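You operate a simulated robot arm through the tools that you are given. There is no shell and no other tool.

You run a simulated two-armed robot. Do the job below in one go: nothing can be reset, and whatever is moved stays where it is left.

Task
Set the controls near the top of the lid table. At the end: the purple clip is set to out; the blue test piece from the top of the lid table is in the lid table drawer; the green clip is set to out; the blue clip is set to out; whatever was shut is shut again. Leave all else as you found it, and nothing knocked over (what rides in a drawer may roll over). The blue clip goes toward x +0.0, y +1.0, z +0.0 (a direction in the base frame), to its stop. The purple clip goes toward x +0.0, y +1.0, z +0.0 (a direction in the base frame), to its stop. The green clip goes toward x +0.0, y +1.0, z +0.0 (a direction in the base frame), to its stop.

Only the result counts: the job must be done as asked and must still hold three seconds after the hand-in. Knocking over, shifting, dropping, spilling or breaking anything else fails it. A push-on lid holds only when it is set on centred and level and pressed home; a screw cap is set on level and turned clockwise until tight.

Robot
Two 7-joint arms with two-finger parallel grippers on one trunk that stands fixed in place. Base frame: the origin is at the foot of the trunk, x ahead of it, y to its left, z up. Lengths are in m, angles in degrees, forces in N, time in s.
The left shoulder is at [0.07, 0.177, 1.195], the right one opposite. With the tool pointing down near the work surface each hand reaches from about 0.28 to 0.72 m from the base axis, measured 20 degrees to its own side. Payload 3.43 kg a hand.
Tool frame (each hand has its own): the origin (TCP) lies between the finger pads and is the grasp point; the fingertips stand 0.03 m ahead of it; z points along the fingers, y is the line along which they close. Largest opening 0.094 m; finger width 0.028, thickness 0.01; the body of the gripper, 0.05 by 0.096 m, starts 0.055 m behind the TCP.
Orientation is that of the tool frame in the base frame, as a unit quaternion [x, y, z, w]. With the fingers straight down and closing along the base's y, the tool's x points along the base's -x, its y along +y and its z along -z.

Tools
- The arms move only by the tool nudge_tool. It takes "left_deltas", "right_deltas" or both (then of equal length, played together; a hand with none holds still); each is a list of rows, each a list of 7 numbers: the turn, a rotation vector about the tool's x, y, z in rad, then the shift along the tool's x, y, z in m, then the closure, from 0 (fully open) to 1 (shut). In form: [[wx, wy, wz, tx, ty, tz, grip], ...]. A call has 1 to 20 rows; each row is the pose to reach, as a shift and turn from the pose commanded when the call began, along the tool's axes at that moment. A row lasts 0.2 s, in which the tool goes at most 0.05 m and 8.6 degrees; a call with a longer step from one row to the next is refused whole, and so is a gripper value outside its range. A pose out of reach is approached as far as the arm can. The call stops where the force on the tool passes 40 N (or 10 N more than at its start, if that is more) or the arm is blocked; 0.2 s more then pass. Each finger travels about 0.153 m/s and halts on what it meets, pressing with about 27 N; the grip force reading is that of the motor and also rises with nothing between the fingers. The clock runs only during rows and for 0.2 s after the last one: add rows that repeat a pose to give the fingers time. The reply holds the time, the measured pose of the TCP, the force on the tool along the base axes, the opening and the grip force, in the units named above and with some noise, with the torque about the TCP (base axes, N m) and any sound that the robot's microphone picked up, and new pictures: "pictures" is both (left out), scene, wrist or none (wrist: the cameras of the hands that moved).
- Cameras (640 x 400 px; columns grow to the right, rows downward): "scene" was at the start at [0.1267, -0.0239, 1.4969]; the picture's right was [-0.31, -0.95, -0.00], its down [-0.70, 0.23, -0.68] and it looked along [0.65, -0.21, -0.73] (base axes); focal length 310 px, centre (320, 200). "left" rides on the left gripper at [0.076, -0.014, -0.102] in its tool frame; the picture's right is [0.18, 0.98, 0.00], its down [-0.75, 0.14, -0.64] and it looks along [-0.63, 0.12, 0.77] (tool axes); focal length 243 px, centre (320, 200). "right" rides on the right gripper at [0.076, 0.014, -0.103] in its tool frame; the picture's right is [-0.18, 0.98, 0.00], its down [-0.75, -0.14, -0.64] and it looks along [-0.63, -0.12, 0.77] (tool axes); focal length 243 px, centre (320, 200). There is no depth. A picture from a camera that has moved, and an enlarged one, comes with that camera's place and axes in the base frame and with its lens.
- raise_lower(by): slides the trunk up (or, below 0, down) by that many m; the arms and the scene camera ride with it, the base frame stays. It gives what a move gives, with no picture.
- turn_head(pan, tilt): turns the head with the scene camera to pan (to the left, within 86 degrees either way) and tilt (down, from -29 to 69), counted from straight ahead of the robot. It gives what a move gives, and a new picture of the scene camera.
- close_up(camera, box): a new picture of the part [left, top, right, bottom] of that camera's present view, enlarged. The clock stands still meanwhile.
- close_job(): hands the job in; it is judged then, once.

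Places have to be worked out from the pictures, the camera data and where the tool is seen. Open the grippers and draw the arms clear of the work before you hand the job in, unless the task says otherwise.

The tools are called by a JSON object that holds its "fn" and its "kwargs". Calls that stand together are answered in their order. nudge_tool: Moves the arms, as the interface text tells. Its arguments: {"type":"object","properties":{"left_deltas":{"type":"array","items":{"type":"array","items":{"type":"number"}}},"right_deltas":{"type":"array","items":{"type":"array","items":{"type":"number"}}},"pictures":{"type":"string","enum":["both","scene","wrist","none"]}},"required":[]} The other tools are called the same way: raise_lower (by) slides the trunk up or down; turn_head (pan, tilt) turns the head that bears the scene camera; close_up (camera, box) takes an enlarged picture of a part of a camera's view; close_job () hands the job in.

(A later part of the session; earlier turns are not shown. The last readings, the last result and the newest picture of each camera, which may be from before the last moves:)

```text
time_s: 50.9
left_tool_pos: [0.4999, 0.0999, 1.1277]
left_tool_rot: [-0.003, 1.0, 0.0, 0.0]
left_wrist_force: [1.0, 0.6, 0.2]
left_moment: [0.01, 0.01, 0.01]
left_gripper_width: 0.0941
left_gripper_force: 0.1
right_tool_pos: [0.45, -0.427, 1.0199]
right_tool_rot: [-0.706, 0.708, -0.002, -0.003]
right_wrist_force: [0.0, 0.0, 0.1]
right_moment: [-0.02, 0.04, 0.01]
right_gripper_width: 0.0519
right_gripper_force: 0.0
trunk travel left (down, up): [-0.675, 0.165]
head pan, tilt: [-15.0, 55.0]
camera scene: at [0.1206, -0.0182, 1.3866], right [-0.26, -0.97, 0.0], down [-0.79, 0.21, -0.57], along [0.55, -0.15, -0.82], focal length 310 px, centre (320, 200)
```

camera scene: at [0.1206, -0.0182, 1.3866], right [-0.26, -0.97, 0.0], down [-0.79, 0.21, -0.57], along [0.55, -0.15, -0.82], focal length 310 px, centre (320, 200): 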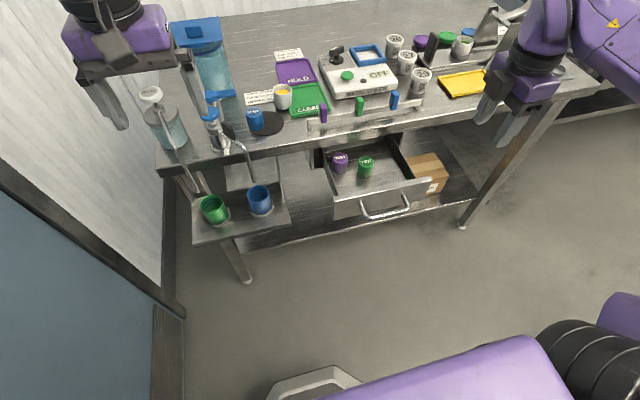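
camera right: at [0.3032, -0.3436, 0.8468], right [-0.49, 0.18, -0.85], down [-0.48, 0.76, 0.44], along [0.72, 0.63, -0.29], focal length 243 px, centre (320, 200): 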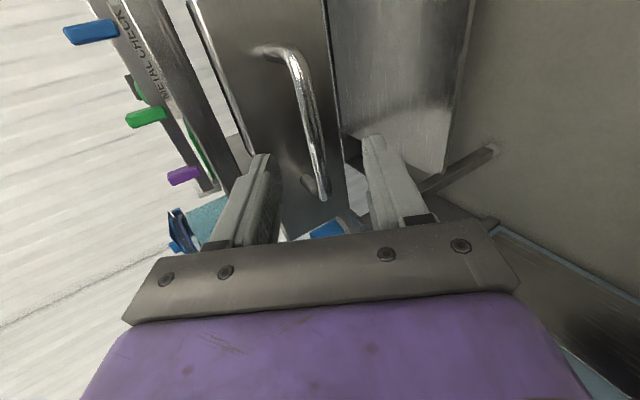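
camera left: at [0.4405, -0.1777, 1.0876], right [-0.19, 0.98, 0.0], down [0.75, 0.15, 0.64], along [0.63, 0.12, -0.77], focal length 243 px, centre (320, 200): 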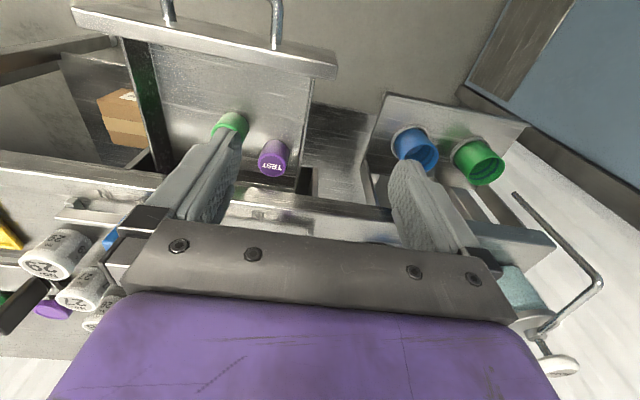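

Vertical again. Yaw back +90° while moving toward (0.55, −0.22, 1.05), opening to ~66 mm.

{"fn": "nudge_tool", "kwargs": {"right_deltas": [[0, 0, 0.143, -0.018, -0.009, -0.01, 0.4], [0, 0, 0.286, -0.036, -0.018, -0.02, 0.3], [0, 0, 0.429, -0.054, -0.027, -0.03, 0.3], [0, 0, 0.572, -0.072, -0.036, -0.03, 0.3], [0, 0, 0.715, -0.09, -0.045, -0.03, 0.3], [0, 0, 0.858, -0.108, -0.054, -0.03, 0.3], [0, 0, 1.001, -0.126, -0.063, -0.03, 0.3], [0, 0, 1.144, -0.144, -0.072, -0.03, 0.3], [0, 0, 1.287, -0.162, -0.081, -0.03, 0.3], [0, 0, 1.43, -0.18, -0.09, -0.03, 0.3], [0, 0, 1.568, -0.2, -0.1, -0.03, 0.3], [0, 0, 1.568, -0.2, -0.1, -0.03, 0.3]]}}

```text
time_s: 53.5
left_tool_pos: [0.4984, 0.0999, 1.128]
left_tool_rot: [-0.003, 1.0, 0.0, 0.001]
left_wrist_force: [0.1, -0.6, 0.4]
left_moment: [-0.01, 0.0, -0.01]
left_gripper_width: 0.0938
left_gripper_force: 0.0
right_tool_pos: [0.5511, -0.2282, 1.0485]
right_tool_rot: [0.0, 1.0, -0.003, -0.001]
right_wrist_force: [0.1, 0.5, 0.7]
right_moment: [0.01, -0.05, -0.04]
right_gripper_width: 0.066
right_gripper_force: 0.0
trunk travel left (down, up): [-0.675, 0.165]
head pan, tilt: [-15.0, 55.0]
camera scene: at [0.1196, -0.0183, 1.3867], right [-0.26, -0.97, 0.0], down [-0.79, 0.21, -0.57], along [0.55, -0.15, -0.82], focal length 310 px, centre (320, 200)
camera right: at [0.4735, -0.2122, 1.1493], right [0.19, 0.98, -0.01], down [0.75, -0.14, 0.64], along [0.63, -0.13, -0.77], focal length 243 px, centre (320, 200)
```

scene: 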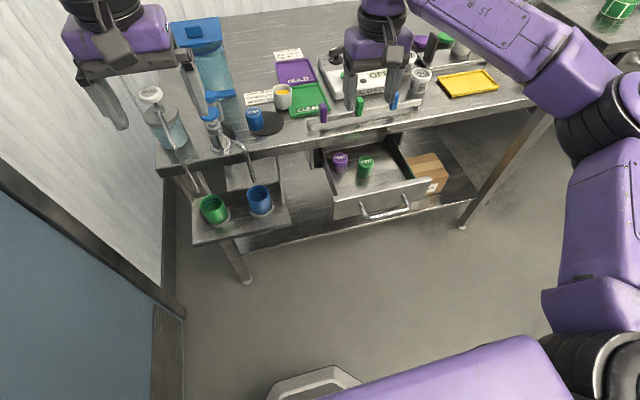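
right: 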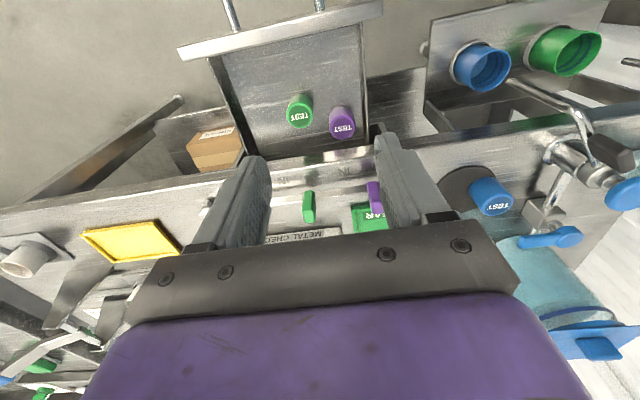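

The drawer's interior spans y −0.353…−0.169 with free front strip x 0.503–0.579; TEST top again near (0.735, −0.019). I shift the left hand a bit more left and bring the right hand toward TEST.

{"fn": "nudge_tool", "kwargs": {"left_deltas": [[0, 0, 0, 0.005, 0.02, 0, 0], [0, 0, 0, 0.01, 0.04, 0, 0], [0, 0, 0, 0.015, 0.06, 0, 0], [0, 0, 0, 0.02, 0.08, 0, 0], [0, 0, 0, 0.02, 0.08, 0, 0], [0, 0, 0, 0.02, 0.08, 0, 0], [0, 0, 0, 0.02, 0.08, 0, 0]], "right_deltas": [[0, 0, 0, -0.01, 0.035, 0, 0.3], [0, 0, 0, -0.025, 0.07, 0, 0.3], [0, 0, 0, -0.045, 0.105, 0, 0.3], [0, 0, 0, -0.065, 0.14, 0, 0.3], [0, 0, 0, -0.085, 0.175, 0, 0.3], [0, 0, 0, -0.1, 0.205, 0, 0.3], [0, 0, 0, -0.1, 0.205, 0, 0.3]]}}

```text
time_s: 55.1
left_tool_pos: [0.4784, 0.1781, 1.1279]
left_tool_rot: [-0.003, 1.0, 0.002, 0.001]
left_wrist_force: [-0.1, -0.6, 0.0]
left_moment: [0.03, -0.02, 0.01]
left_gripper_width: 0.0942
left_gripper_force: 0.0
right_tool_pos: [0.642, -0.0314, 1.0413]
right_tool_rot: [0.001, 1.0, -0.004, -0.001]
right_wrist_force: [0.6, -0.5, 0.8]
right_moment: [0.0, 0.01, 0.0]
right_gripper_width: 0.0657
right_gripper_force: 0.2
right hand out of reach, approached as far as the arm can: row 6, 7
trunk travel left (down, up): [-0.675, 0.165]
head pan, tilt: [-15.0, 55.0]
camera scene: at [0.1213, -0.0196, 1.3865], right [-0.26, -0.97, 0.0], down [-0.79, 0.21, -0.57], along [0.55, -0.15, -0.82], focal length 310 px, centre (320, 200)
camera right: at [0.5645, -0.0168, 1.1416], right [0.18, 0.98, -0.01], down [0.76, -0.14, 0.64], along [0.63, -0.12, -0.77], focal length 243 px, centre (320, 200)
camera left: at [0.403, 0.1636, 1.2301], right [-0.19, 0.98, 0.0], down [0.75, 0.14, 0.64], along [0.63, 0.12, -0.77], focal length 243 px, centre (320, 200)
```

scene: 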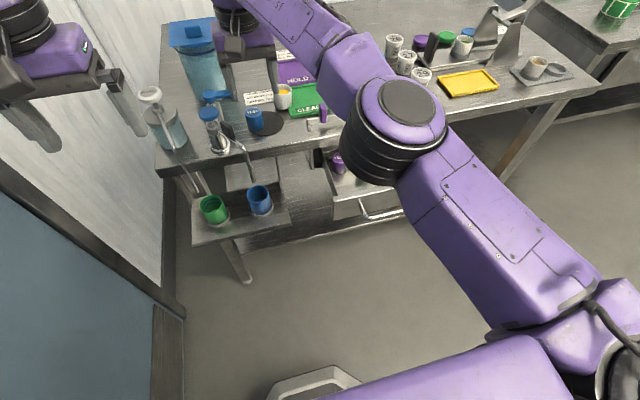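
right: 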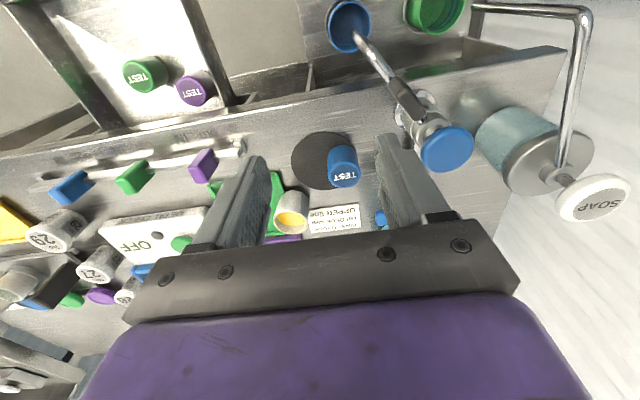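
left: 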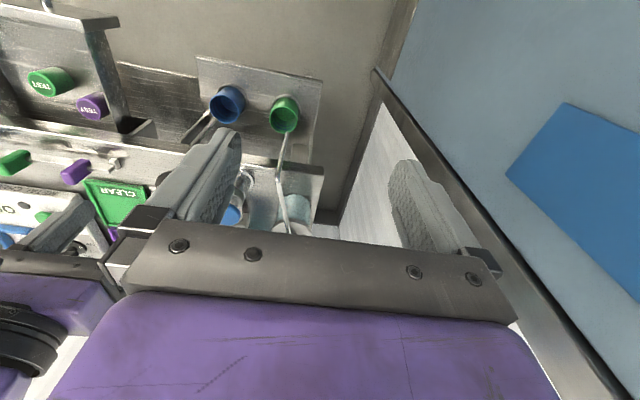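

TEST top is confirmed at (0.737, −0.017, 0.896); table about z 0.85. I zoom to check the faucet lever clearance on the +y side.

{"fn": "close_up", "kwargs": {"camera": "right", "box": [280, 40, 520, 190]}}

{"fn": "close_up", "kwargs": {"camera": "scene", "box": [180, 70, 300, 145]}}

{"fn": "close_up", "kwargs": {"camera": "left", "box": [60, 100, 320, 262]}}

```text
2.67 times, centred on (400, 115) of right
camera zoom: at [0.5645, -0.0168, 1.1416], right [0.18, 0.98, -0.01], down [0.76, -0.14, 0.64], along [0.63, -0.12, -0.77], focal length 647 px, centre (107, 427)
```

zoom: 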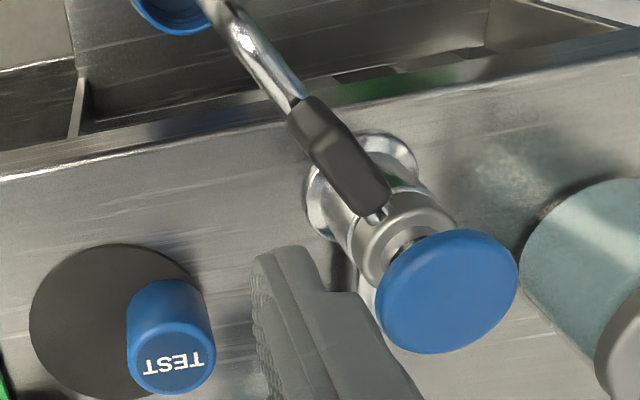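

```text
5.33 times, centred on (240, 108) of scene
camera zoom: at [0.1213, -0.0196, 1.3865], right [-0.26, -0.97, 0.0], down [-0.79, 0.21, -0.57], along [0.55, -0.15, -0.82], focal length 1653 px, centre (747, 693)
```

zoom: 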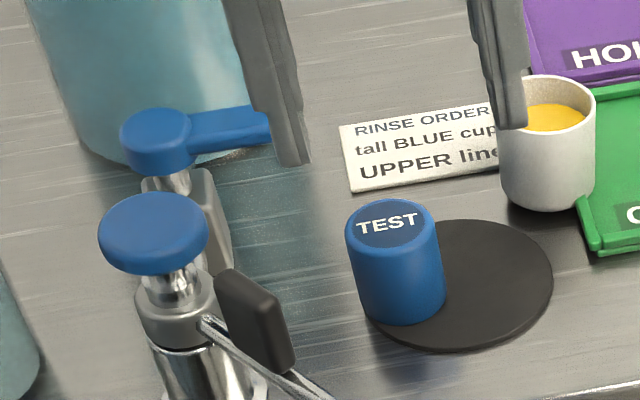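

```text
2.46 times, centred on (190, 181) of left
camera zoom: at [0.403, 0.1636, 1.2301], right [-0.19, 0.98, 0.0], down [0.75, 0.14, 0.64], along [0.63, 0.12, -0.77], focal length 597 px, centre (640, 247)
```

zoom: 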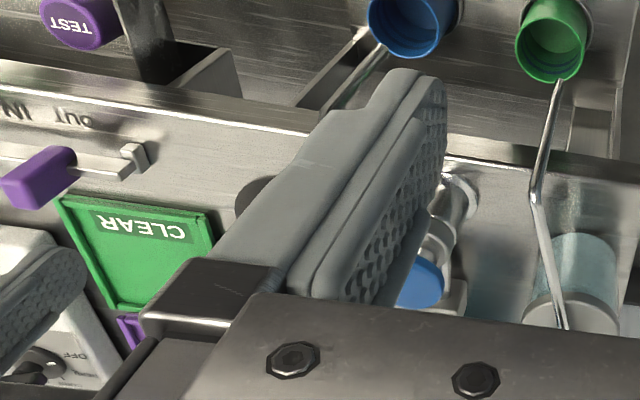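

Clearances look fine with a modest tilt. I tilt ~15° and move to (0.70, −0.019, 1.0), checking reach.

{"fn": "nudge_tool", "kwargs": {"right_deltas": [[0, -0.09, 0, -0.01, 0.004, 0.01, 0.35], [0, -0.18, 0, -0.03, 0.008, 0.02, 0.35], [0, -0.26, 0, -0.058, 0.012, 0.03, 0.35], [0, -0.26, 0, -0.068, 0.012, 0.04, 0.35], [0, -0.26, 0, -0.068, 0.012, 0.04, 0.35]]}}

```text
time_s: 56.3
left_tool_pos: [0.4779, 0.1796, 1.127]
left_tool_rot: [-0.002, 1.0, 0.0, 0.0]
left_wrist_force: [0.5, 0.8, 0.5]
left_moment: [-0.03, -0.01, -0.03]
left_gripper_width: 0.0938
left_gripper_force: 0.0
right_tool_pos: [0.6939, -0.0204, 1.0075]
right_tool_rot: [0.0, 0.992, -0.004, 0.128]
right_wrist_force: [-0.3, -0.5, -0.3]
right_moment: [-0.03, 0.03, 0.02]
right_gripper_width: 0.0608
right_gripper_force: 0.0
right hand out of reach, approached as far as the arm can: row 3, 4, 5
trunk travel left (down, up): [-0.675, 0.165]
head pan, tilt: [-15.0, 55.0]
camera scene: at [0.121, -0.0175, 1.3865], right [-0.26, -0.97, 0.0], down [-0.79, 0.21, -0.57], along [0.55, -0.15, -0.82], focal length 310 px, centre (320, 200)
camera right: at [0.5923, -0.0044, 1.0845], right [0.18, 0.98, 0.04], down [0.56, -0.13, 0.81], along [0.81, -0.12, -0.58], focal length 243 px, centre (320, 200)
```

scene: 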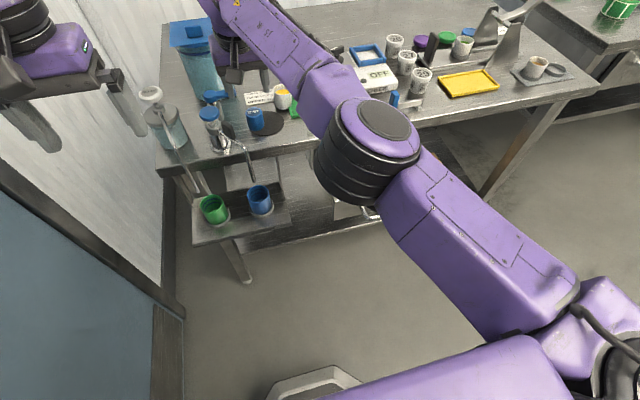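
right: 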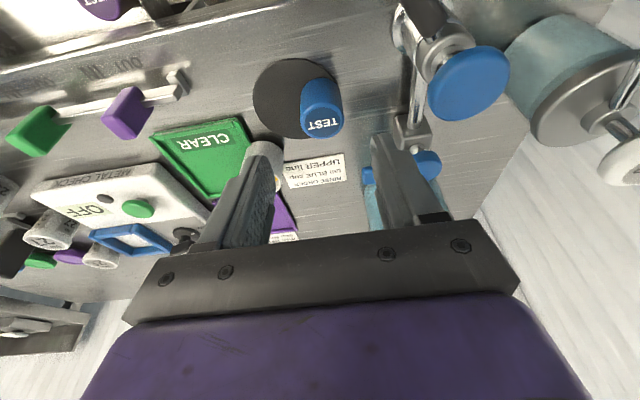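

Aligned in y. Descend along the tool axis to TEST in small rows, keeping clearance to the cup and levers.

{"fn": "nudge_tool", "kwargs": {"right_deltas": [[0, 0, 0, 0, 0, 0.03, 0.35], [0, 0, 0, 0, 0, 0.06, 0.35], [0, 0, 0, -0.004, 0, 0.085, 0.35], [0, 0, 0, -0.008, 0, 0.1, 0.35], [0, 0, 0, -0.008, 0, 0.1, 0.35]]}}

```text
time_s: 57.5
left_tool_pos: [0.4779, 0.1802, 1.1273]
left_tool_rot: [-0.003, 1.0, 0.0, 0.0]
left_wrist_force: [0.1, 0.5, -0.4]
left_moment: [0.01, 0.0, -0.03]
left_gripper_width: 0.0943
left_gripper_force: 0.1
right_tool_pos: [0.7052, -0.0294, 0.9243]
right_tool_rot: [-0.002, 0.992, -0.004, 0.128]
right_wrist_force: [0.1, -0.8, 0.2]
right_moment: [0.0, -0.01, -0.04]
right_gripper_width: 0.0613
right_gripper_force: 0.0
right hand out of reach, approached as far as the arm can: row 1, 2, 3, 4, 5
trunk travel left (down, up): [-0.675, 0.165]
head pan, tilt: [-15.0, 55.0]
camera scene: at [0.1209, -0.0176, 1.3865], right [-0.26, -0.97, 0.0], down [-0.79, 0.21, -0.57], along [0.55, -0.15, -0.82], focal length 310 px, centre (320, 200)
camera right: at [0.6044, -0.0152, 1.0016], right [0.17, 0.98, 0.04], down [0.57, -0.13, 0.81], along [0.81, -0.12, -0.58], focal length 243 px, centre (320, 200)
```

scene: 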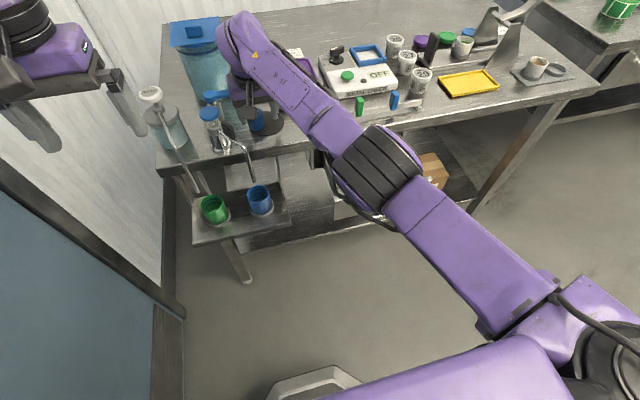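
right: 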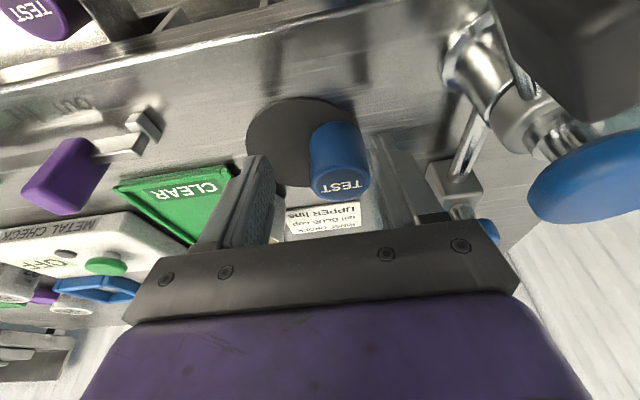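

The arm is at its limit, and the +y finger is close to the piece; more tilt is needed. I back up along the tool, re-centre in y, and tilt a further 12°.

{"fn": "nudge_tool", "kwargs": {"right_deltas": [[0, 0, 0, 0, 0.004, -0.02, 0.35], [0, 0, 0, 0, 0.008, -0.035, 0.35], [0, -0.1, 0, 0, 0.008, -0.035, 0.35], [0, -0.21, 0, 0, 0.008, -0.035, 0.35], [0, -0.22, 0, 0, 0.008, -0.035, 0.35]]}}

```text
time_s: 58.7
left_tool_pos: [0.4786, 0.1796, 1.1267]
left_tool_rot: [-0.003, 1.0, 0.0, 0.0]
left_wrist_force: [-0.5, 0.8, -0.1]
left_moment: [0.01, 0.01, 0.01]
left_gripper_width: 0.094
left_gripper_force: 0.1
right_tool_pos: [0.6888, -0.0292, 0.9619]
right_tool_rot: [-0.004, 0.972, -0.005, 0.235]
right_wrist_force: [0.8, -0.5, 0.2]
right_moment: [-0.04, -0.02, 0.0]
right_gripper_width: 0.061
right_gripper_force: 0.0
right hand out of reach, approached as far as the arm can: row 4, 5
trunk travel left (down, up): [-0.675, 0.165]
head pan, tilt: [-15.0, 55.0]
camera scene: at [0.121, -0.0175, 1.3865], right [-0.26, -0.97, 0.0], down [-0.79, 0.21, -0.57], along [0.55, -0.15, -0.82], focal length 310 px, centre (320, 200)
camera right: at [0.5721, -0.0142, 1.0159], right [0.16, 0.98, 0.07], down [0.38, -0.13, 0.92], along [0.91, -0.12, -0.39], focal length 243 px, centre (320, 200)
```

scene: 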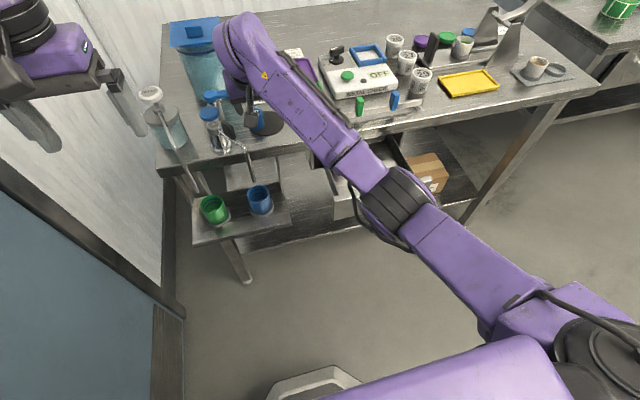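
right: 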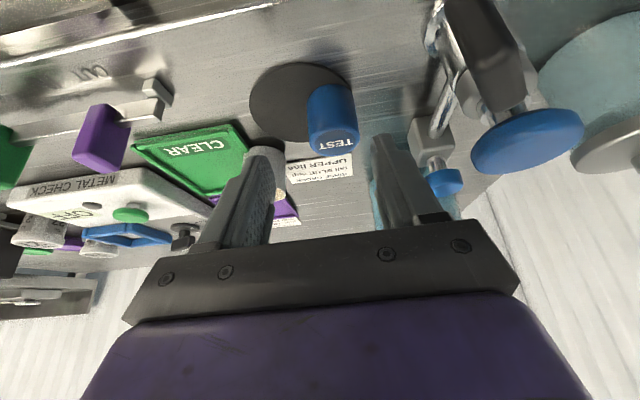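

The limit here is the wrist yaw: the arm points inward while the tool points straight ahead. I yaw the tool ~20° counter-clockwise (seen from above), which also draws the camera away from the faucet, staying above TEST.

{"fn": "nudge_tool", "kwargs": {"right_deltas": [[-0.053, 0, -0.104, 0, -0.003, 0, 0.38], [-0.107, 0, -0.207, 0, -0.006, 0, 0.4], [-0.16, 0, -0.311, 0, -0.008, 0, 0.4], [-0.16, 0, -0.311, 0, -0.008, 0, 0.4]]}}

```text
time_s: 59.7
left_tool_pos: [0.479, 0.1791, 1.1281]
left_tool_rot: [-0.002, 1.0, -0.001, 0.0]
left_wrist_force: [-0.1, -0.6, -0.4]
left_moment: [-0.01, -0.01, -0.02]
left_gripper_width: 0.0939
left_gripper_force: 0.0
right_tool_pos: [0.6889, -0.0377, 0.9604]
right_tool_rot: [-0.171, 0.957, 0.037, 0.232]
right_wrist_force: [0.6, -0.4, -0.5]
right_moment: [0.01, 0.0, -0.01]
right_gripper_width: 0.0564
right_gripper_force: 0.0
trunk travel left (down, up): [-0.675, 0.165]
head pan, tilt: [-15.0, 55.0]
camera scene: at [0.1208, -0.0177, 1.3865], right [-0.26, -0.97, 0.0], down [-0.79, 0.21, -0.57], along [0.55, -0.15, -0.82], focal length 310 px, centre (320, 200)
camera right: at [0.5741, -0.0619, 1.0162], right [-0.18, 0.98, 0.08], down [0.4, 0.0, 0.92], along [0.9, 0.2, -0.39], focal length 243 px, centre (320, 200)
```

scene: 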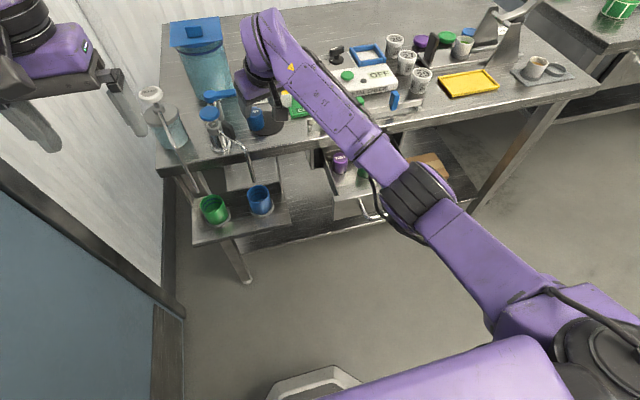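
right: 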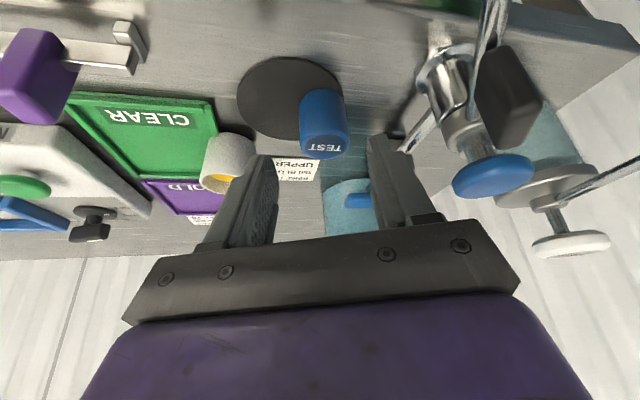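

No reach warning now; TEST top is at (0.737, −0.017). I align laterally and go halfway along the tool axis, then check.

{"fn": "nudge_tool", "kwargs": {"right_deltas": [[0, 0, 0, -0.0105, 0.0023, 0.005, 0.38], [0, 0, 0, -0.0105, 0.0023, 0.025, 0.38], [0, 0, 0, -0.0105, 0.0023, 0.04, 0.38], [0, 0, 0, -0.0105, 0.0023, 0.04, 0.38]], "pictures": "wrist"}}

{"fn": "close_up", "kwargs": {"camera": "right", "box": [180, 60, 500, 260]}}

```text
time_s: 60.7
left_tool_pos: [0.4797, 0.1794, 1.1267]
left_tool_rot: [-0.003, 1.0, 0.0, -0.001]
left_wrist_force: [-1.0, 0.1, 0.3]
left_moment: [-0.03, -0.01, -0.02]
left_gripper_width: 0.0941
left_gripper_force: 0.1
right_tool_pos: [0.7127, -0.0256, 0.9318]
right_tool_rot: [-0.17, 0.957, 0.037, 0.233]
right_wrist_force: [0.2, 0.4, -0.2]
right_moment: [0.0, 0.01, 0.03]
right_gripper_width: 0.0585
right_gripper_force: 0.1
trunk travel left (down, up): [-0.675, 0.165]
head pan, tilt: [-15.0, 55.0]
camera right: at [0.5997, -0.0506, 0.9855], right [-0.18, 0.98, 0.08], down [0.4, 0.0, 0.92], along [0.9, 0.2, -0.39], focal length 243 px, centre (320, 200)
```

right: 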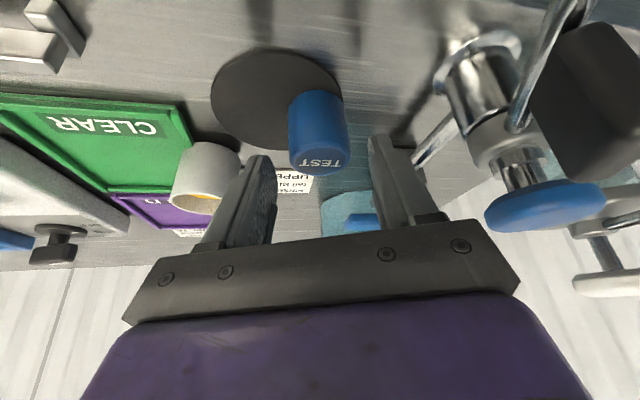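

```text
2.00 times, centred on (340, 160) of right
camera zoom: at [0.5997, -0.0506, 0.9855], right [-0.18, 0.98, 0.08], down [0.4, 0.0, 0.92], along [0.9, 0.2, -0.39], focal length 485 px, centre (280, 280)
```

zoom: 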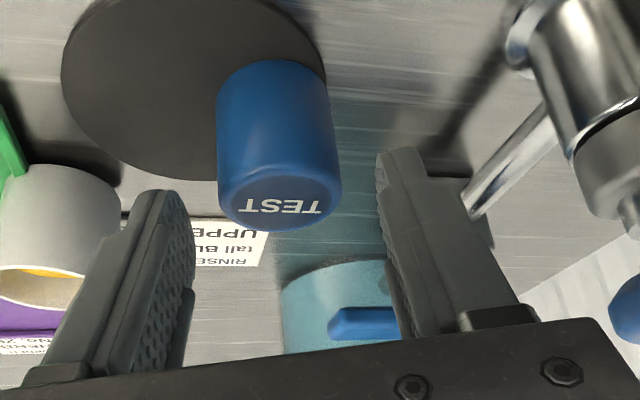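

Alignment is centred and the rod/valve to the left clears by ~17 mm. Descend the remaining ~39 mm along the tool axis.

{"fn": "nudge_tool", "kwargs": {"right_deltas": [[0, 0, 0, 0, -0.001, 0.012, 0.38], [0, 0, 0, 0, -0.001, 0.024, 0.38], [0, 0, 0, 0, -0.001, 0.034, 0.38], [0, 0, 0, 0, -0.001, 0.039, 0.38], [0, 0, 0, 0, -0.001, 0.039, 0.38]]}}

{"fn": "close_up", "kwargs": {"camera": "right", "box": [180, 60, 500, 260]}}

{"fn": "close_up", "kwargs": {"camera": "scene", "box": [180, 70, 320, 158]}}

```text
time_s: 61.9
left_tool_pos: [0.4794, 0.18, 1.1278]
left_tool_rot: [-0.003, 1.0, 0.0, 0.0]
left_wrist_force: [0.2, -0.4, -0.7]
left_moment: [0.01, -0.01, 0.01]
left_gripper_width: 0.0939
left_gripper_force: 0.2
right_tool_pos: [0.731, -0.0215, 0.8962]
right_tool_rot: [-0.171, 0.957, 0.037, 0.232]
right_wrist_force: [0.3, 0.0, -0.5]
right_moment: [0.0, -0.03, -0.02]
right_gripper_width: 0.0581
right_gripper_force: 0.1
trunk travel left (down, up): [-0.675, 0.165]
head pan, tilt: [-15.0, 55.0]
camera scene: at [0.1208, -0.018, 1.3865], right [-0.26, -0.97, 0.0], down [-0.79, 0.21, -0.57], along [0.55, -0.15, -0.82], focal length 310 px, centre (320, 200)
camera right: at [0.617, -0.0461, 0.9505], right [-0.18, 0.98, 0.08], down [0.4, 0.0, 0.92], along [0.9, 0.2, -0.39], focal length 243 px, centre (320, 200)
```

scene: 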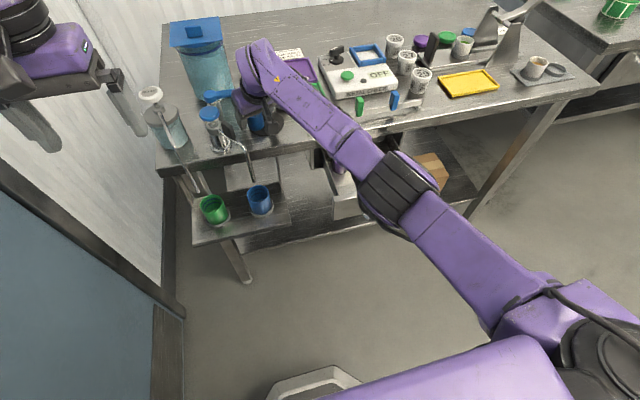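
right: 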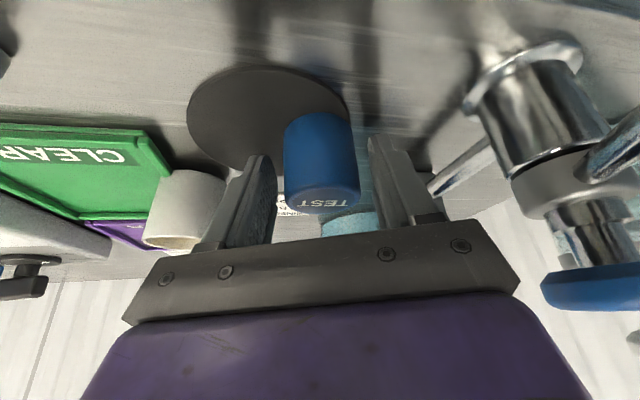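

```text
2.00 times, centred on (340, 160) of right
camera zoom: at [0.617, -0.0461, 0.9505], right [-0.18, 0.98, 0.08], down [0.4, 0.0, 0.92], along [0.9, 0.2, -0.39], focal length 485 px, centre (280, 280)
```

zoom: 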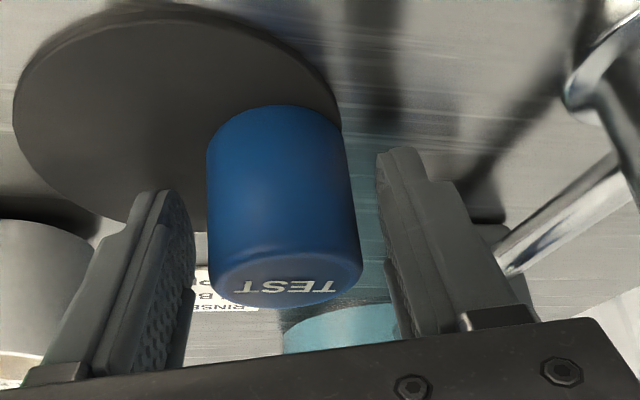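

```text
4.55 times, centred on (250, 114) of scene
camera zoom: at [0.1208, -0.018, 1.3865], right [-0.26, -0.97, 0.0], down [-0.79, 0.21, -0.57], along [0.55, -0.15, -0.82], focal length 1409 px, centre (638, 591)
```

zoom: 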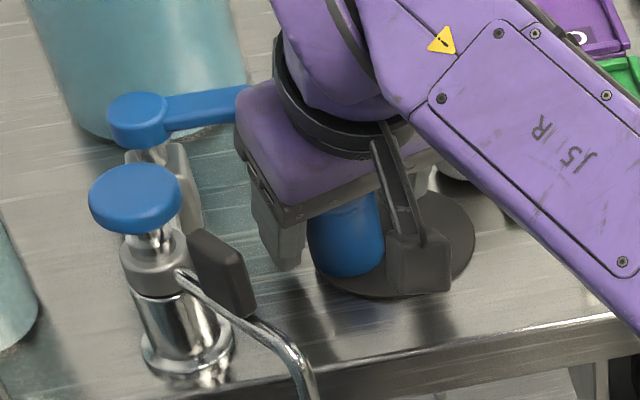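

The TEST piece sits between the pads. Close the gripper on it.

{"fn": "nudge_tool", "kwargs": {"right_deltas": [[0, 0, 0, 0, 0, 0.002, 0.5], [0, 0, 0, 0, 0, 0.002, 0.7], [0, 0, 0, 0, 0, 0.002, 1], [0, 0, 0, 0, 0, 0.002, 1], [0, 0, 0, 0, 0, 0.002, 1]], "pictures": "wrist"}}

```text
time_s: 63.1
left_tool_pos: [0.4777, 0.1788, 1.1281]
left_tool_rot: [-0.003, 1.0, -0.001, 0.001]
left_wrist_force: [0.5, -0.4, 0.7]
left_moment: [-0.01, -0.02, -0.01]
left_gripper_width: 0.094
left_gripper_force: 0.2
right_tool_pos: [0.7316, -0.0198, 0.8968]
right_tool_rot: [-0.17, 0.957, 0.037, 0.234]
right_wrist_force: [2.3, -3.7, 8.7]
right_moment: [-0.29, -0.18, 0.04]
right_gripper_width: 0.0399
right_gripper_force: 26.8
trunk travel left (down, up): [-0.675, 0.165]
head pan, tilt: [-15.0, 55.0]
camera right: at [0.6171, -0.0461, 0.95], right [-0.18, 0.98, 0.08], down [0.4, 0.0, 0.92], along [0.9, 0.2, -0.39], focal length 243 px, centre (320, 200)
```

right: 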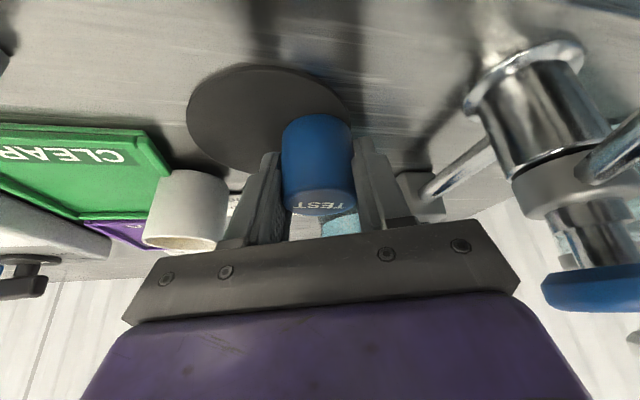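

Piece gripped (40 mm). Lift and retreat obliquely toward the robot, clear of the faucet and the rail.

{"fn": "nudge_tool", "kwargs": {"right_deltas": [[0, 0, 0, -0.0091, -0.0002, -0.0178, 1], [0, 0, 0, -0.0183, -0.0003, -0.0356, 1], [0, 0, 0, 0.003, 0.0004, -0.0634, 1], [0, 0, 0, 0.0388, 0.0001, -0.0874, 1], [0, 0, 0, 0.0767, -0.0003, -0.1068, 1], [0, 0, 0, 0.1049, 0.0007, -0.1212, 1], [0, 0, 0, 0.1049, 0.0007, -0.1212, 1]]}}

```text
time_s: 64.7
left_tool_pos: [0.4794, 0.1799, 1.1267]
left_tool_rot: [-0.003, 1.0, 0.0, 0.0]
left_wrist_force: [-0.1, 0.3, -0.9]
left_moment: [-0.03, -0.02, -0.03]
left_gripper_width: 0.0935
left_gripper_force: 0.0
right_tool_pos: [0.5908, -0.0703, 0.9542]
right_tool_rot: [-0.17, 0.957, 0.036, 0.233]
right_wrist_force: [0.8, 0.1, 1.4]
right_moment: [0.05, 0.01, 0.02]
right_gripper_width: 0.0002
right_gripper_force: 26.7
trunk travel left (down, up): [-0.675, 0.165]
head pan, tilt: [-15.0, 55.0]
camera scene: at [0.1213, -0.0174, 1.3865], right [-0.26, -0.97, 0.0], down [-0.79, 0.21, -0.57], along [0.55, -0.15, -0.82], focal length 310 px, centre (320, 200)
camera right: at [0.4773, -0.0952, 1.0091], right [-0.18, 0.98, 0.08], down [0.4, 0.0, 0.92], along [0.9, 0.2, -0.39], focal length 243 px, centre (320, 200)
```

scene: 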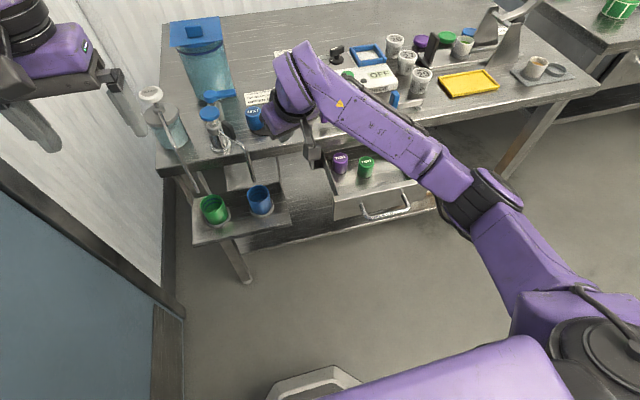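
right: 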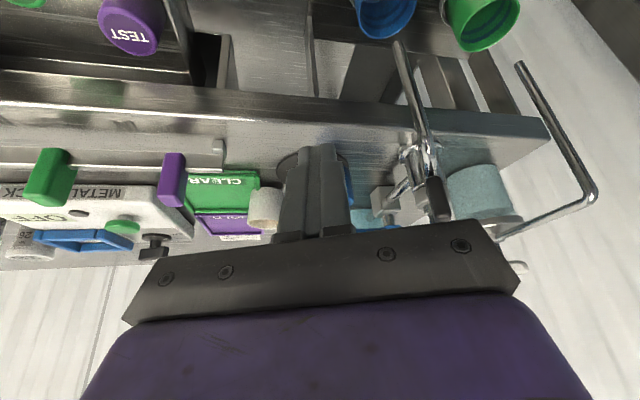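

The piece slipped out on lifting; I check how it stands.

{"fn": "close_up", "kwargs": {"camera": "scene", "box": [180, 70, 320, 158]}}

{"fn": "close_up", "kwargs": {"camera": "right", "box": [230, 120, 470, 270]}}

```text
4.55 times, centred on (250, 114) of scene
camera zoom: at [0.1213, -0.0174, 1.3865], right [-0.26, -0.97, 0.0], down [-0.79, 0.21, -0.57], along [0.55, -0.15, -0.82], focal length 1409 px, centre (638, 591)
```

zoom: 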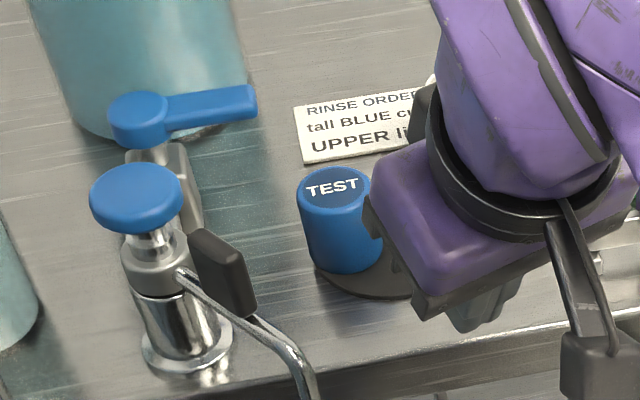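

```text
2.67 times, centred on (350, 195) of right
camera zoom: at [0.4773, -0.0952, 1.0091], right [-0.18, 0.98, 0.08], down [0.4, 0.0, 0.92], along [0.9, 0.2, -0.39], focal length 647 px, centre (240, 213)
```

zoom: 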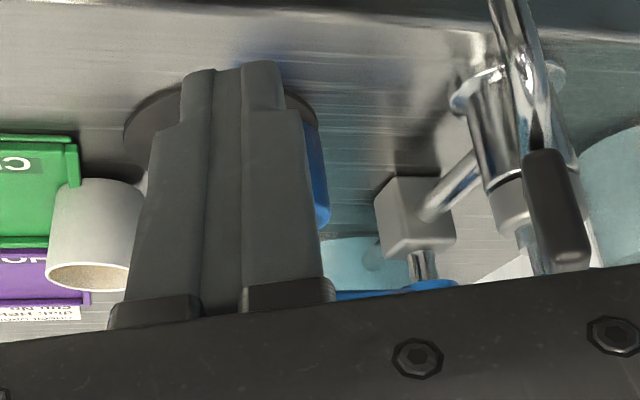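

It is still standing upright in its place (about 55 mm tall, 40 mm wide). I reopen and go back along the same path, this time planning a deeper grip.

{"fn": "nudge_tool", "kwargs": {"right_deltas": [[0, 0, 0, 0, 0, 0, 0.6], [0, 0, 0, 0, 0, 0, 0.38], [0, 0, 0, -0.0366, -0.0008, 0.0098, 0.38], [0, 0, 0, -0.0675, -0.0019, 0.0257, 0.38], [0, 0, 0, -0.0968, -0.0022, 0.0407, 0.38], [0, 0, 0, -0.1054, 0, 0.0789, 0.38], [0, 0, 0, -0.1054, 0, 0.0789, 0.38]], "pictures": "wrist"}}

```text
time_s: 66.3
left_tool_pos: [0.4783, 0.1774, 1.1284]
left_tool_rot: [-0.003, 1.0, 0.0, 0.0]
left_wrist_force: [-0.1, 0.0, -0.5]
left_moment: [0.02, 0.0, 0.03]
left_gripper_width: 0.0941
left_gripper_force: 0.1
right_tool_pos: [0.7129, -0.0269, 0.9329]
right_tool_rot: [-0.17, 0.957, 0.037, 0.233]
right_wrist_force: [-0.3, 0.7, 0.1]
right_moment: [0.03, -0.02, 0.01]
right_gripper_width: 0.0582
right_gripper_force: 0.1
trunk travel left (down, up): [-0.675, 0.165]
head pan, tilt: [-15.0, 55.0]
camera right: at [0.5999, -0.0514, 0.9875], right [-0.18, 0.98, 0.08], down [0.4, 0.0, 0.92], along [0.9, 0.2, -0.39], focal length 243 px, centre (320, 200)
```

right: 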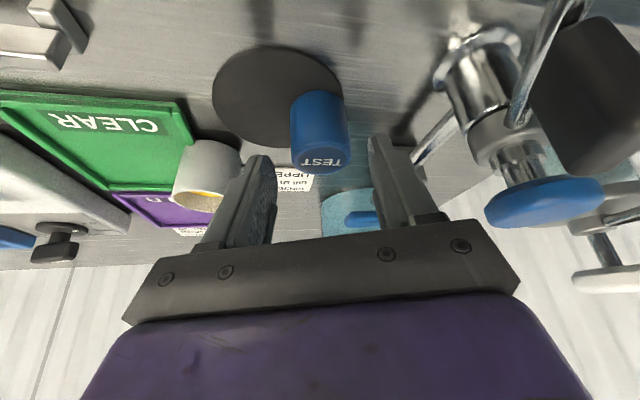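

Descend again, deeper this time (TCP z ≈ 0.884), in small steps watching for contact force.

{"fn": "nudge_tool", "kwargs": {"right_deltas": [[0, 0, 0, 0.0019, 0.0015, 0.012, 0.38], [0, 0, 0, 0.0019, 0.0015, 0.024, 0.38], [0, 0, 0, 0.0019, 0.0015, 0.035, 0.38], [0, 0, 0, 0.0019, 0.0015, 0.045, 0.38], [0, 0, 0, 0.0019, 0.0015, 0.054, 0.38], [0, 0, 0, 0.0019, 0.0015, 0.054, 0.38]], "pictures": "wrist"}}

{"fn": "close_up", "kwargs": {"camera": "right", "box": [180, 60, 500, 260]}}

```text
time_s: 67.6
left_tool_pos: [0.4746, 0.1794, 1.1303]
left_tool_rot: [-0.003, 1.0, 0.001, 0.003]
left_wrist_force: [-0.1, 0.3, -0.2]
left_moment: [0.0, 0.02, 0.02]
left_gripper_width: 0.0938
left_gripper_force: 0.1
right_tool_pos: [0.7322, -0.0152, 0.8945]
right_tool_rot: [-0.171, 0.955, 0.035, 0.241]
right_wrist_force: [-14.2, -4.7, 23.5]
right_moment: [-0.82, 0.21, -0.66]
right_gripper_width: 0.0584
right_gripper_force: 0.6
trunk travel left (down, up): [-0.675, 0.165]
head pan, tilt: [-15.0, 55.0]
stopped in row 6 (right hand): the force on the tool passed its limit at 44 N (the readings are from after the stop); the commanded pose is now the measured one
camera right: at [0.6181, -0.0405, 0.9479], right [-0.19, 0.98, 0.07], down [0.38, 0.0, 0.92], along [0.9, 0.2, -0.38], focal length 243 px, centre (320, 200)
```

right: 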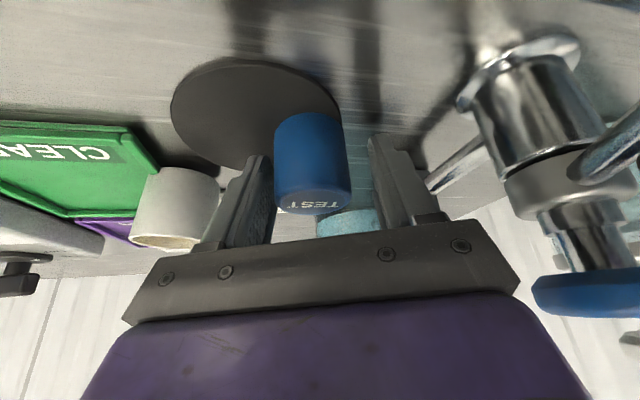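

```text
2.00 times, centred on (340, 160) of right
camera zoom: at [0.6181, -0.0405, 0.9479], right [-0.19, 0.98, 0.07], down [0.38, 0.0, 0.92], along [0.9, 0.2, -0.38], focal length 485 px, centre (280, 280)
```

zoom: 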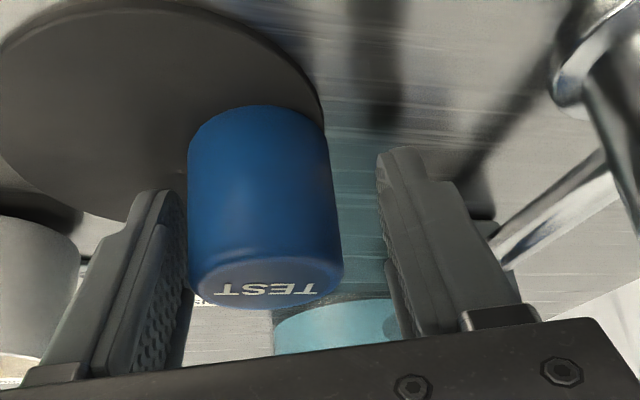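

The −y fingertip corner met the black disc (its top is ~z 0.86), so the grip can't go deeper; the first time that finger was also pressing on the disc. I rise ~6 mm, re-centre ~4 mm toward −y, and check.

{"fn": "nudge_tool", "kwargs": {"right_deltas": [[0, 0, 0, -0.0016, 0, -0.0064, 0.38], [0, 0, 0, -0.0016, -0.004, -0.0064, 0.38], [0, 0, 0, -0.0016, -0.004, -0.0064, 0.38]], "pictures": "wrist"}}

{"fn": "close_up", "kwargs": {"camera": "right", "box": [180, 60, 500, 260]}}

```text
time_s: 68.4
left_tool_pos: [0.477, 0.1811, 1.1277]
left_tool_rot: [-0.003, 1.0, 0.0, 0.0]
left_wrist_force: [-0.2, 0.2, 0.5]
left_moment: [-0.01, -0.01, -0.02]
left_gripper_width: 0.094
left_gripper_force: 0.0
right_tool_pos: [0.7347, -0.0189, 0.8947]
right_tool_rot: [-0.171, 0.956, 0.036, 0.237]
right_wrist_force: [-2.6, 6.1, 7.8]
right_moment: [-0.02, 0.0, 0.0]
right_gripper_width: 0.0543
right_gripper_force: 0.0
trunk travel left (down, up): [-0.675, 0.165]
head pan, tilt: [-15.0, 55.0]
camera right: at [0.6202, -0.0438, 0.949], right [-0.19, 0.98, 0.07], down [0.39, 0.0, 0.92], along [0.9, 0.2, -0.38], focal length 243 px, centre (320, 200)
```

right: 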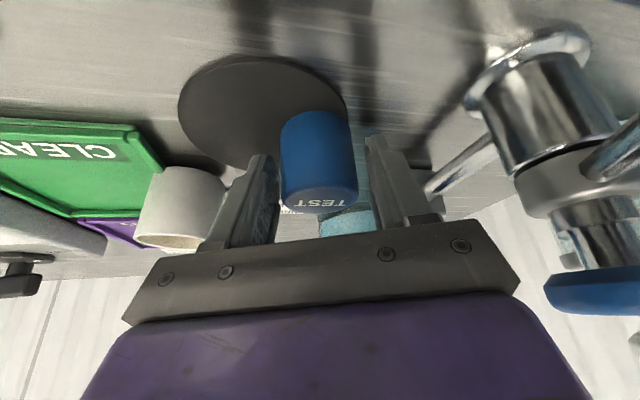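

```text
2.00 times, centred on (340, 160) of right
camera zoom: at [0.6202, -0.0438, 0.949], right [-0.19, 0.98, 0.07], down [0.39, 0.0, 0.92], along [0.9, 0.2, -0.38], focal length 485 px, centre (280, 280)
```

zoom: 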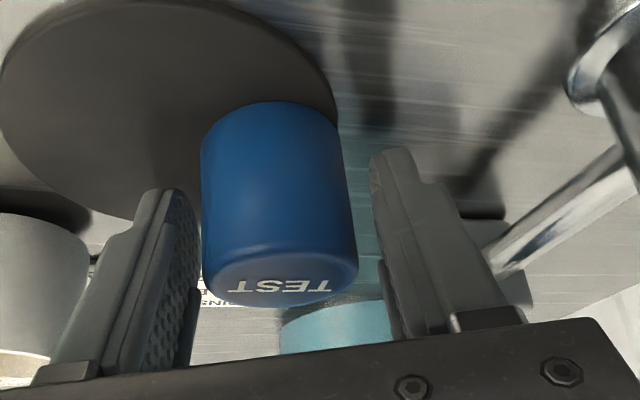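

The tip is still pressing the disc. Raise a further 7 mm straight up to free it, then check the force.

{"fn": "nudge_tool", "kwargs": {"right_deltas": [[0, 0, 0, -0.0016, 0, -0.0031, 0.38], [0, 0, 0, -0.0033, 0, -0.0062, 0.38], [0, 0, 0, -0.0033, 0, -0.0062, 0.38]], "pictures": "wrist"}}

{"fn": "close_up", "kwargs": {"camera": "right", "box": [180, 60, 500, 260]}}

{"fn": "close_up", "kwargs": {"camera": "scene", "box": [180, 70, 320, 158]}}

```text
time_s: 69.2
left_tool_pos: [0.4794, 0.1806, 1.1272]
left_tool_rot: [-0.003, 1.0, 0.0, 0.0]
left_wrist_force: [-0.2, 0.1, -0.7]
left_moment: [0.02, 0.03, -0.01]
left_gripper_width: 0.094
left_gripper_force: 0.1
right_tool_pos: [0.7367, -0.0187, 0.9012]
right_tool_rot: [-0.172, 0.956, 0.037, 0.236]
right_wrist_force: [0.3, 1.0, -0.2]
right_moment: [-0.02, 0.02, 0.02]
right_gripper_width: 0.0585
right_gripper_force: 0.0
trunk travel left (down, up): [-0.675, 0.165]
head pan, tilt: [-15.0, 55.0]
camera right: at [0.6222, -0.0443, 0.9549], right [-0.19, 0.98, 0.07], down [0.39, 0.0, 0.92], along [0.9, 0.2, -0.38], focal length 243 px, centre (320, 200)
```

right: 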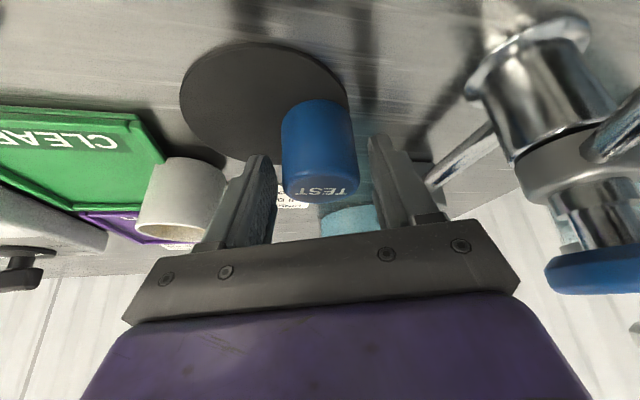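

```text
2.00 times, centred on (340, 160) of right
camera zoom: at [0.6222, -0.0443, 0.9549], right [-0.19, 0.98, 0.07], down [0.39, 0.0, 0.92], along [0.9, 0.2, -0.38], focal length 485 px, centre (280, 280)
```

zoom: 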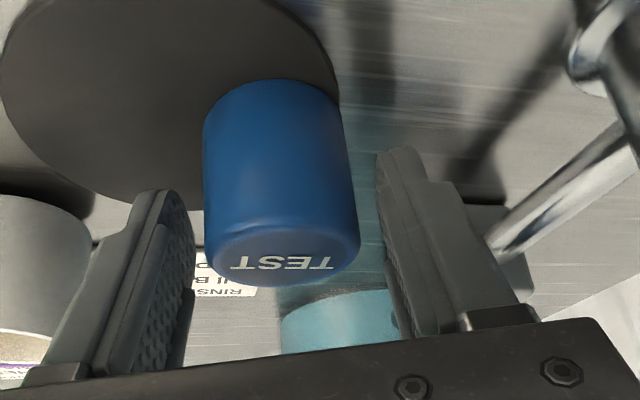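

```text
4.55 times, centred on (250, 114) of scene
camera zoom: at [0.1211, -0.0181, 1.3865], right [-0.26, -0.97, 0.0], down [-0.79, 0.21, -0.57], along [0.55, -0.15, -0.82], focal length 1409 px, centre (638, 591)
```

zoom: 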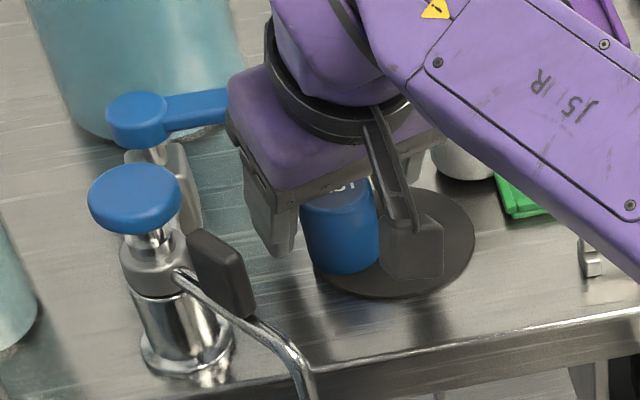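

Free of the disc and centred on TEST. Shift back 5 mm so the pads cover its sides, then close firmly and hold.

{"fn": "nudge_tool", "kwargs": {"right_deltas": [[0, 0, 0, 0.0044, 0, -0.0015, 0.38], [0, 0, 0, 0.0044, 0, -0.0015, 0.5], [0, 0, 0, 0.0044, 0, -0.0015, 0.7], [0, 0, 0, 0.0044, 0, -0.0015, 1], [0, 0, 0, 0.0044, 0, -0.0015, 1], [0, 0, 0, 0.0044, 0, -0.0015, 1]], "pictures": "wrist"}}

{"fn": "close_up", "kwargs": {"camera": "right", "box": [180, 60, 500, 260]}}

```text
time_s: 70.6
left_tool_pos: [0.4776, 0.1799, 1.1278]
left_tool_rot: [-0.003, 1.0, 0.0, 0.0]
left_wrist_force: [-0.1, -0.2, -0.2]
left_moment: [-0.04, 0.03, -0.01]
left_gripper_width: 0.0939
left_gripper_force: 0.0
right_tool_pos: [0.7317, -0.0218, 0.9009]
right_tool_rot: [-0.171, 0.956, 0.036, 0.237]
right_wrist_force: [1.7, -1.4, 3.7]
right_moment: [0.02, -0.07, -0.02]
right_gripper_width: 0.0385
right_gripper_force: 27.4
trunk travel left (down, up): [-0.675, 0.165]
head pan, tilt: [-15.0, 55.0]
camera right: at [0.6179, -0.0464, 0.9546], right [-0.19, 0.98, 0.07], down [0.39, 0.0, 0.92], along [0.9, 0.2, -0.38], focal length 243 px, centre (320, 200)
```

right: 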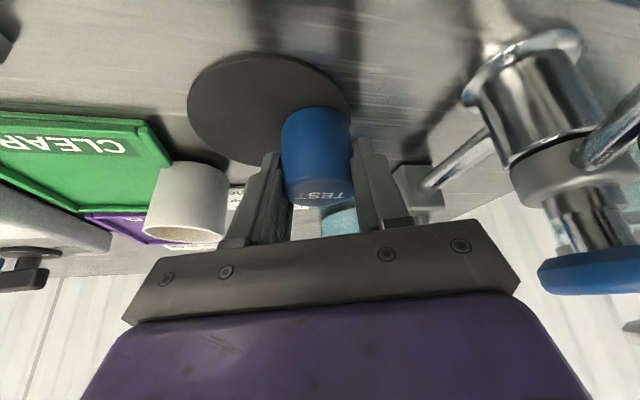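

```text
2.00 times, centred on (340, 160) of right
camera zoom: at [0.6179, -0.0464, 0.9546], right [-0.19, 0.98, 0.07], down [0.39, 0.0, 0.92], along [0.9, 0.2, -0.38], focal length 485 px, centre (280, 280)
```

zoom: 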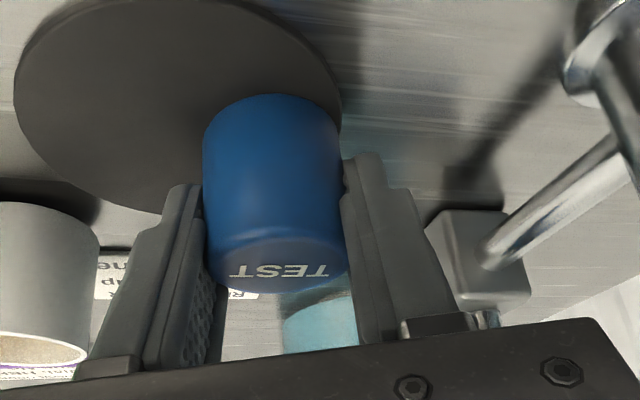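

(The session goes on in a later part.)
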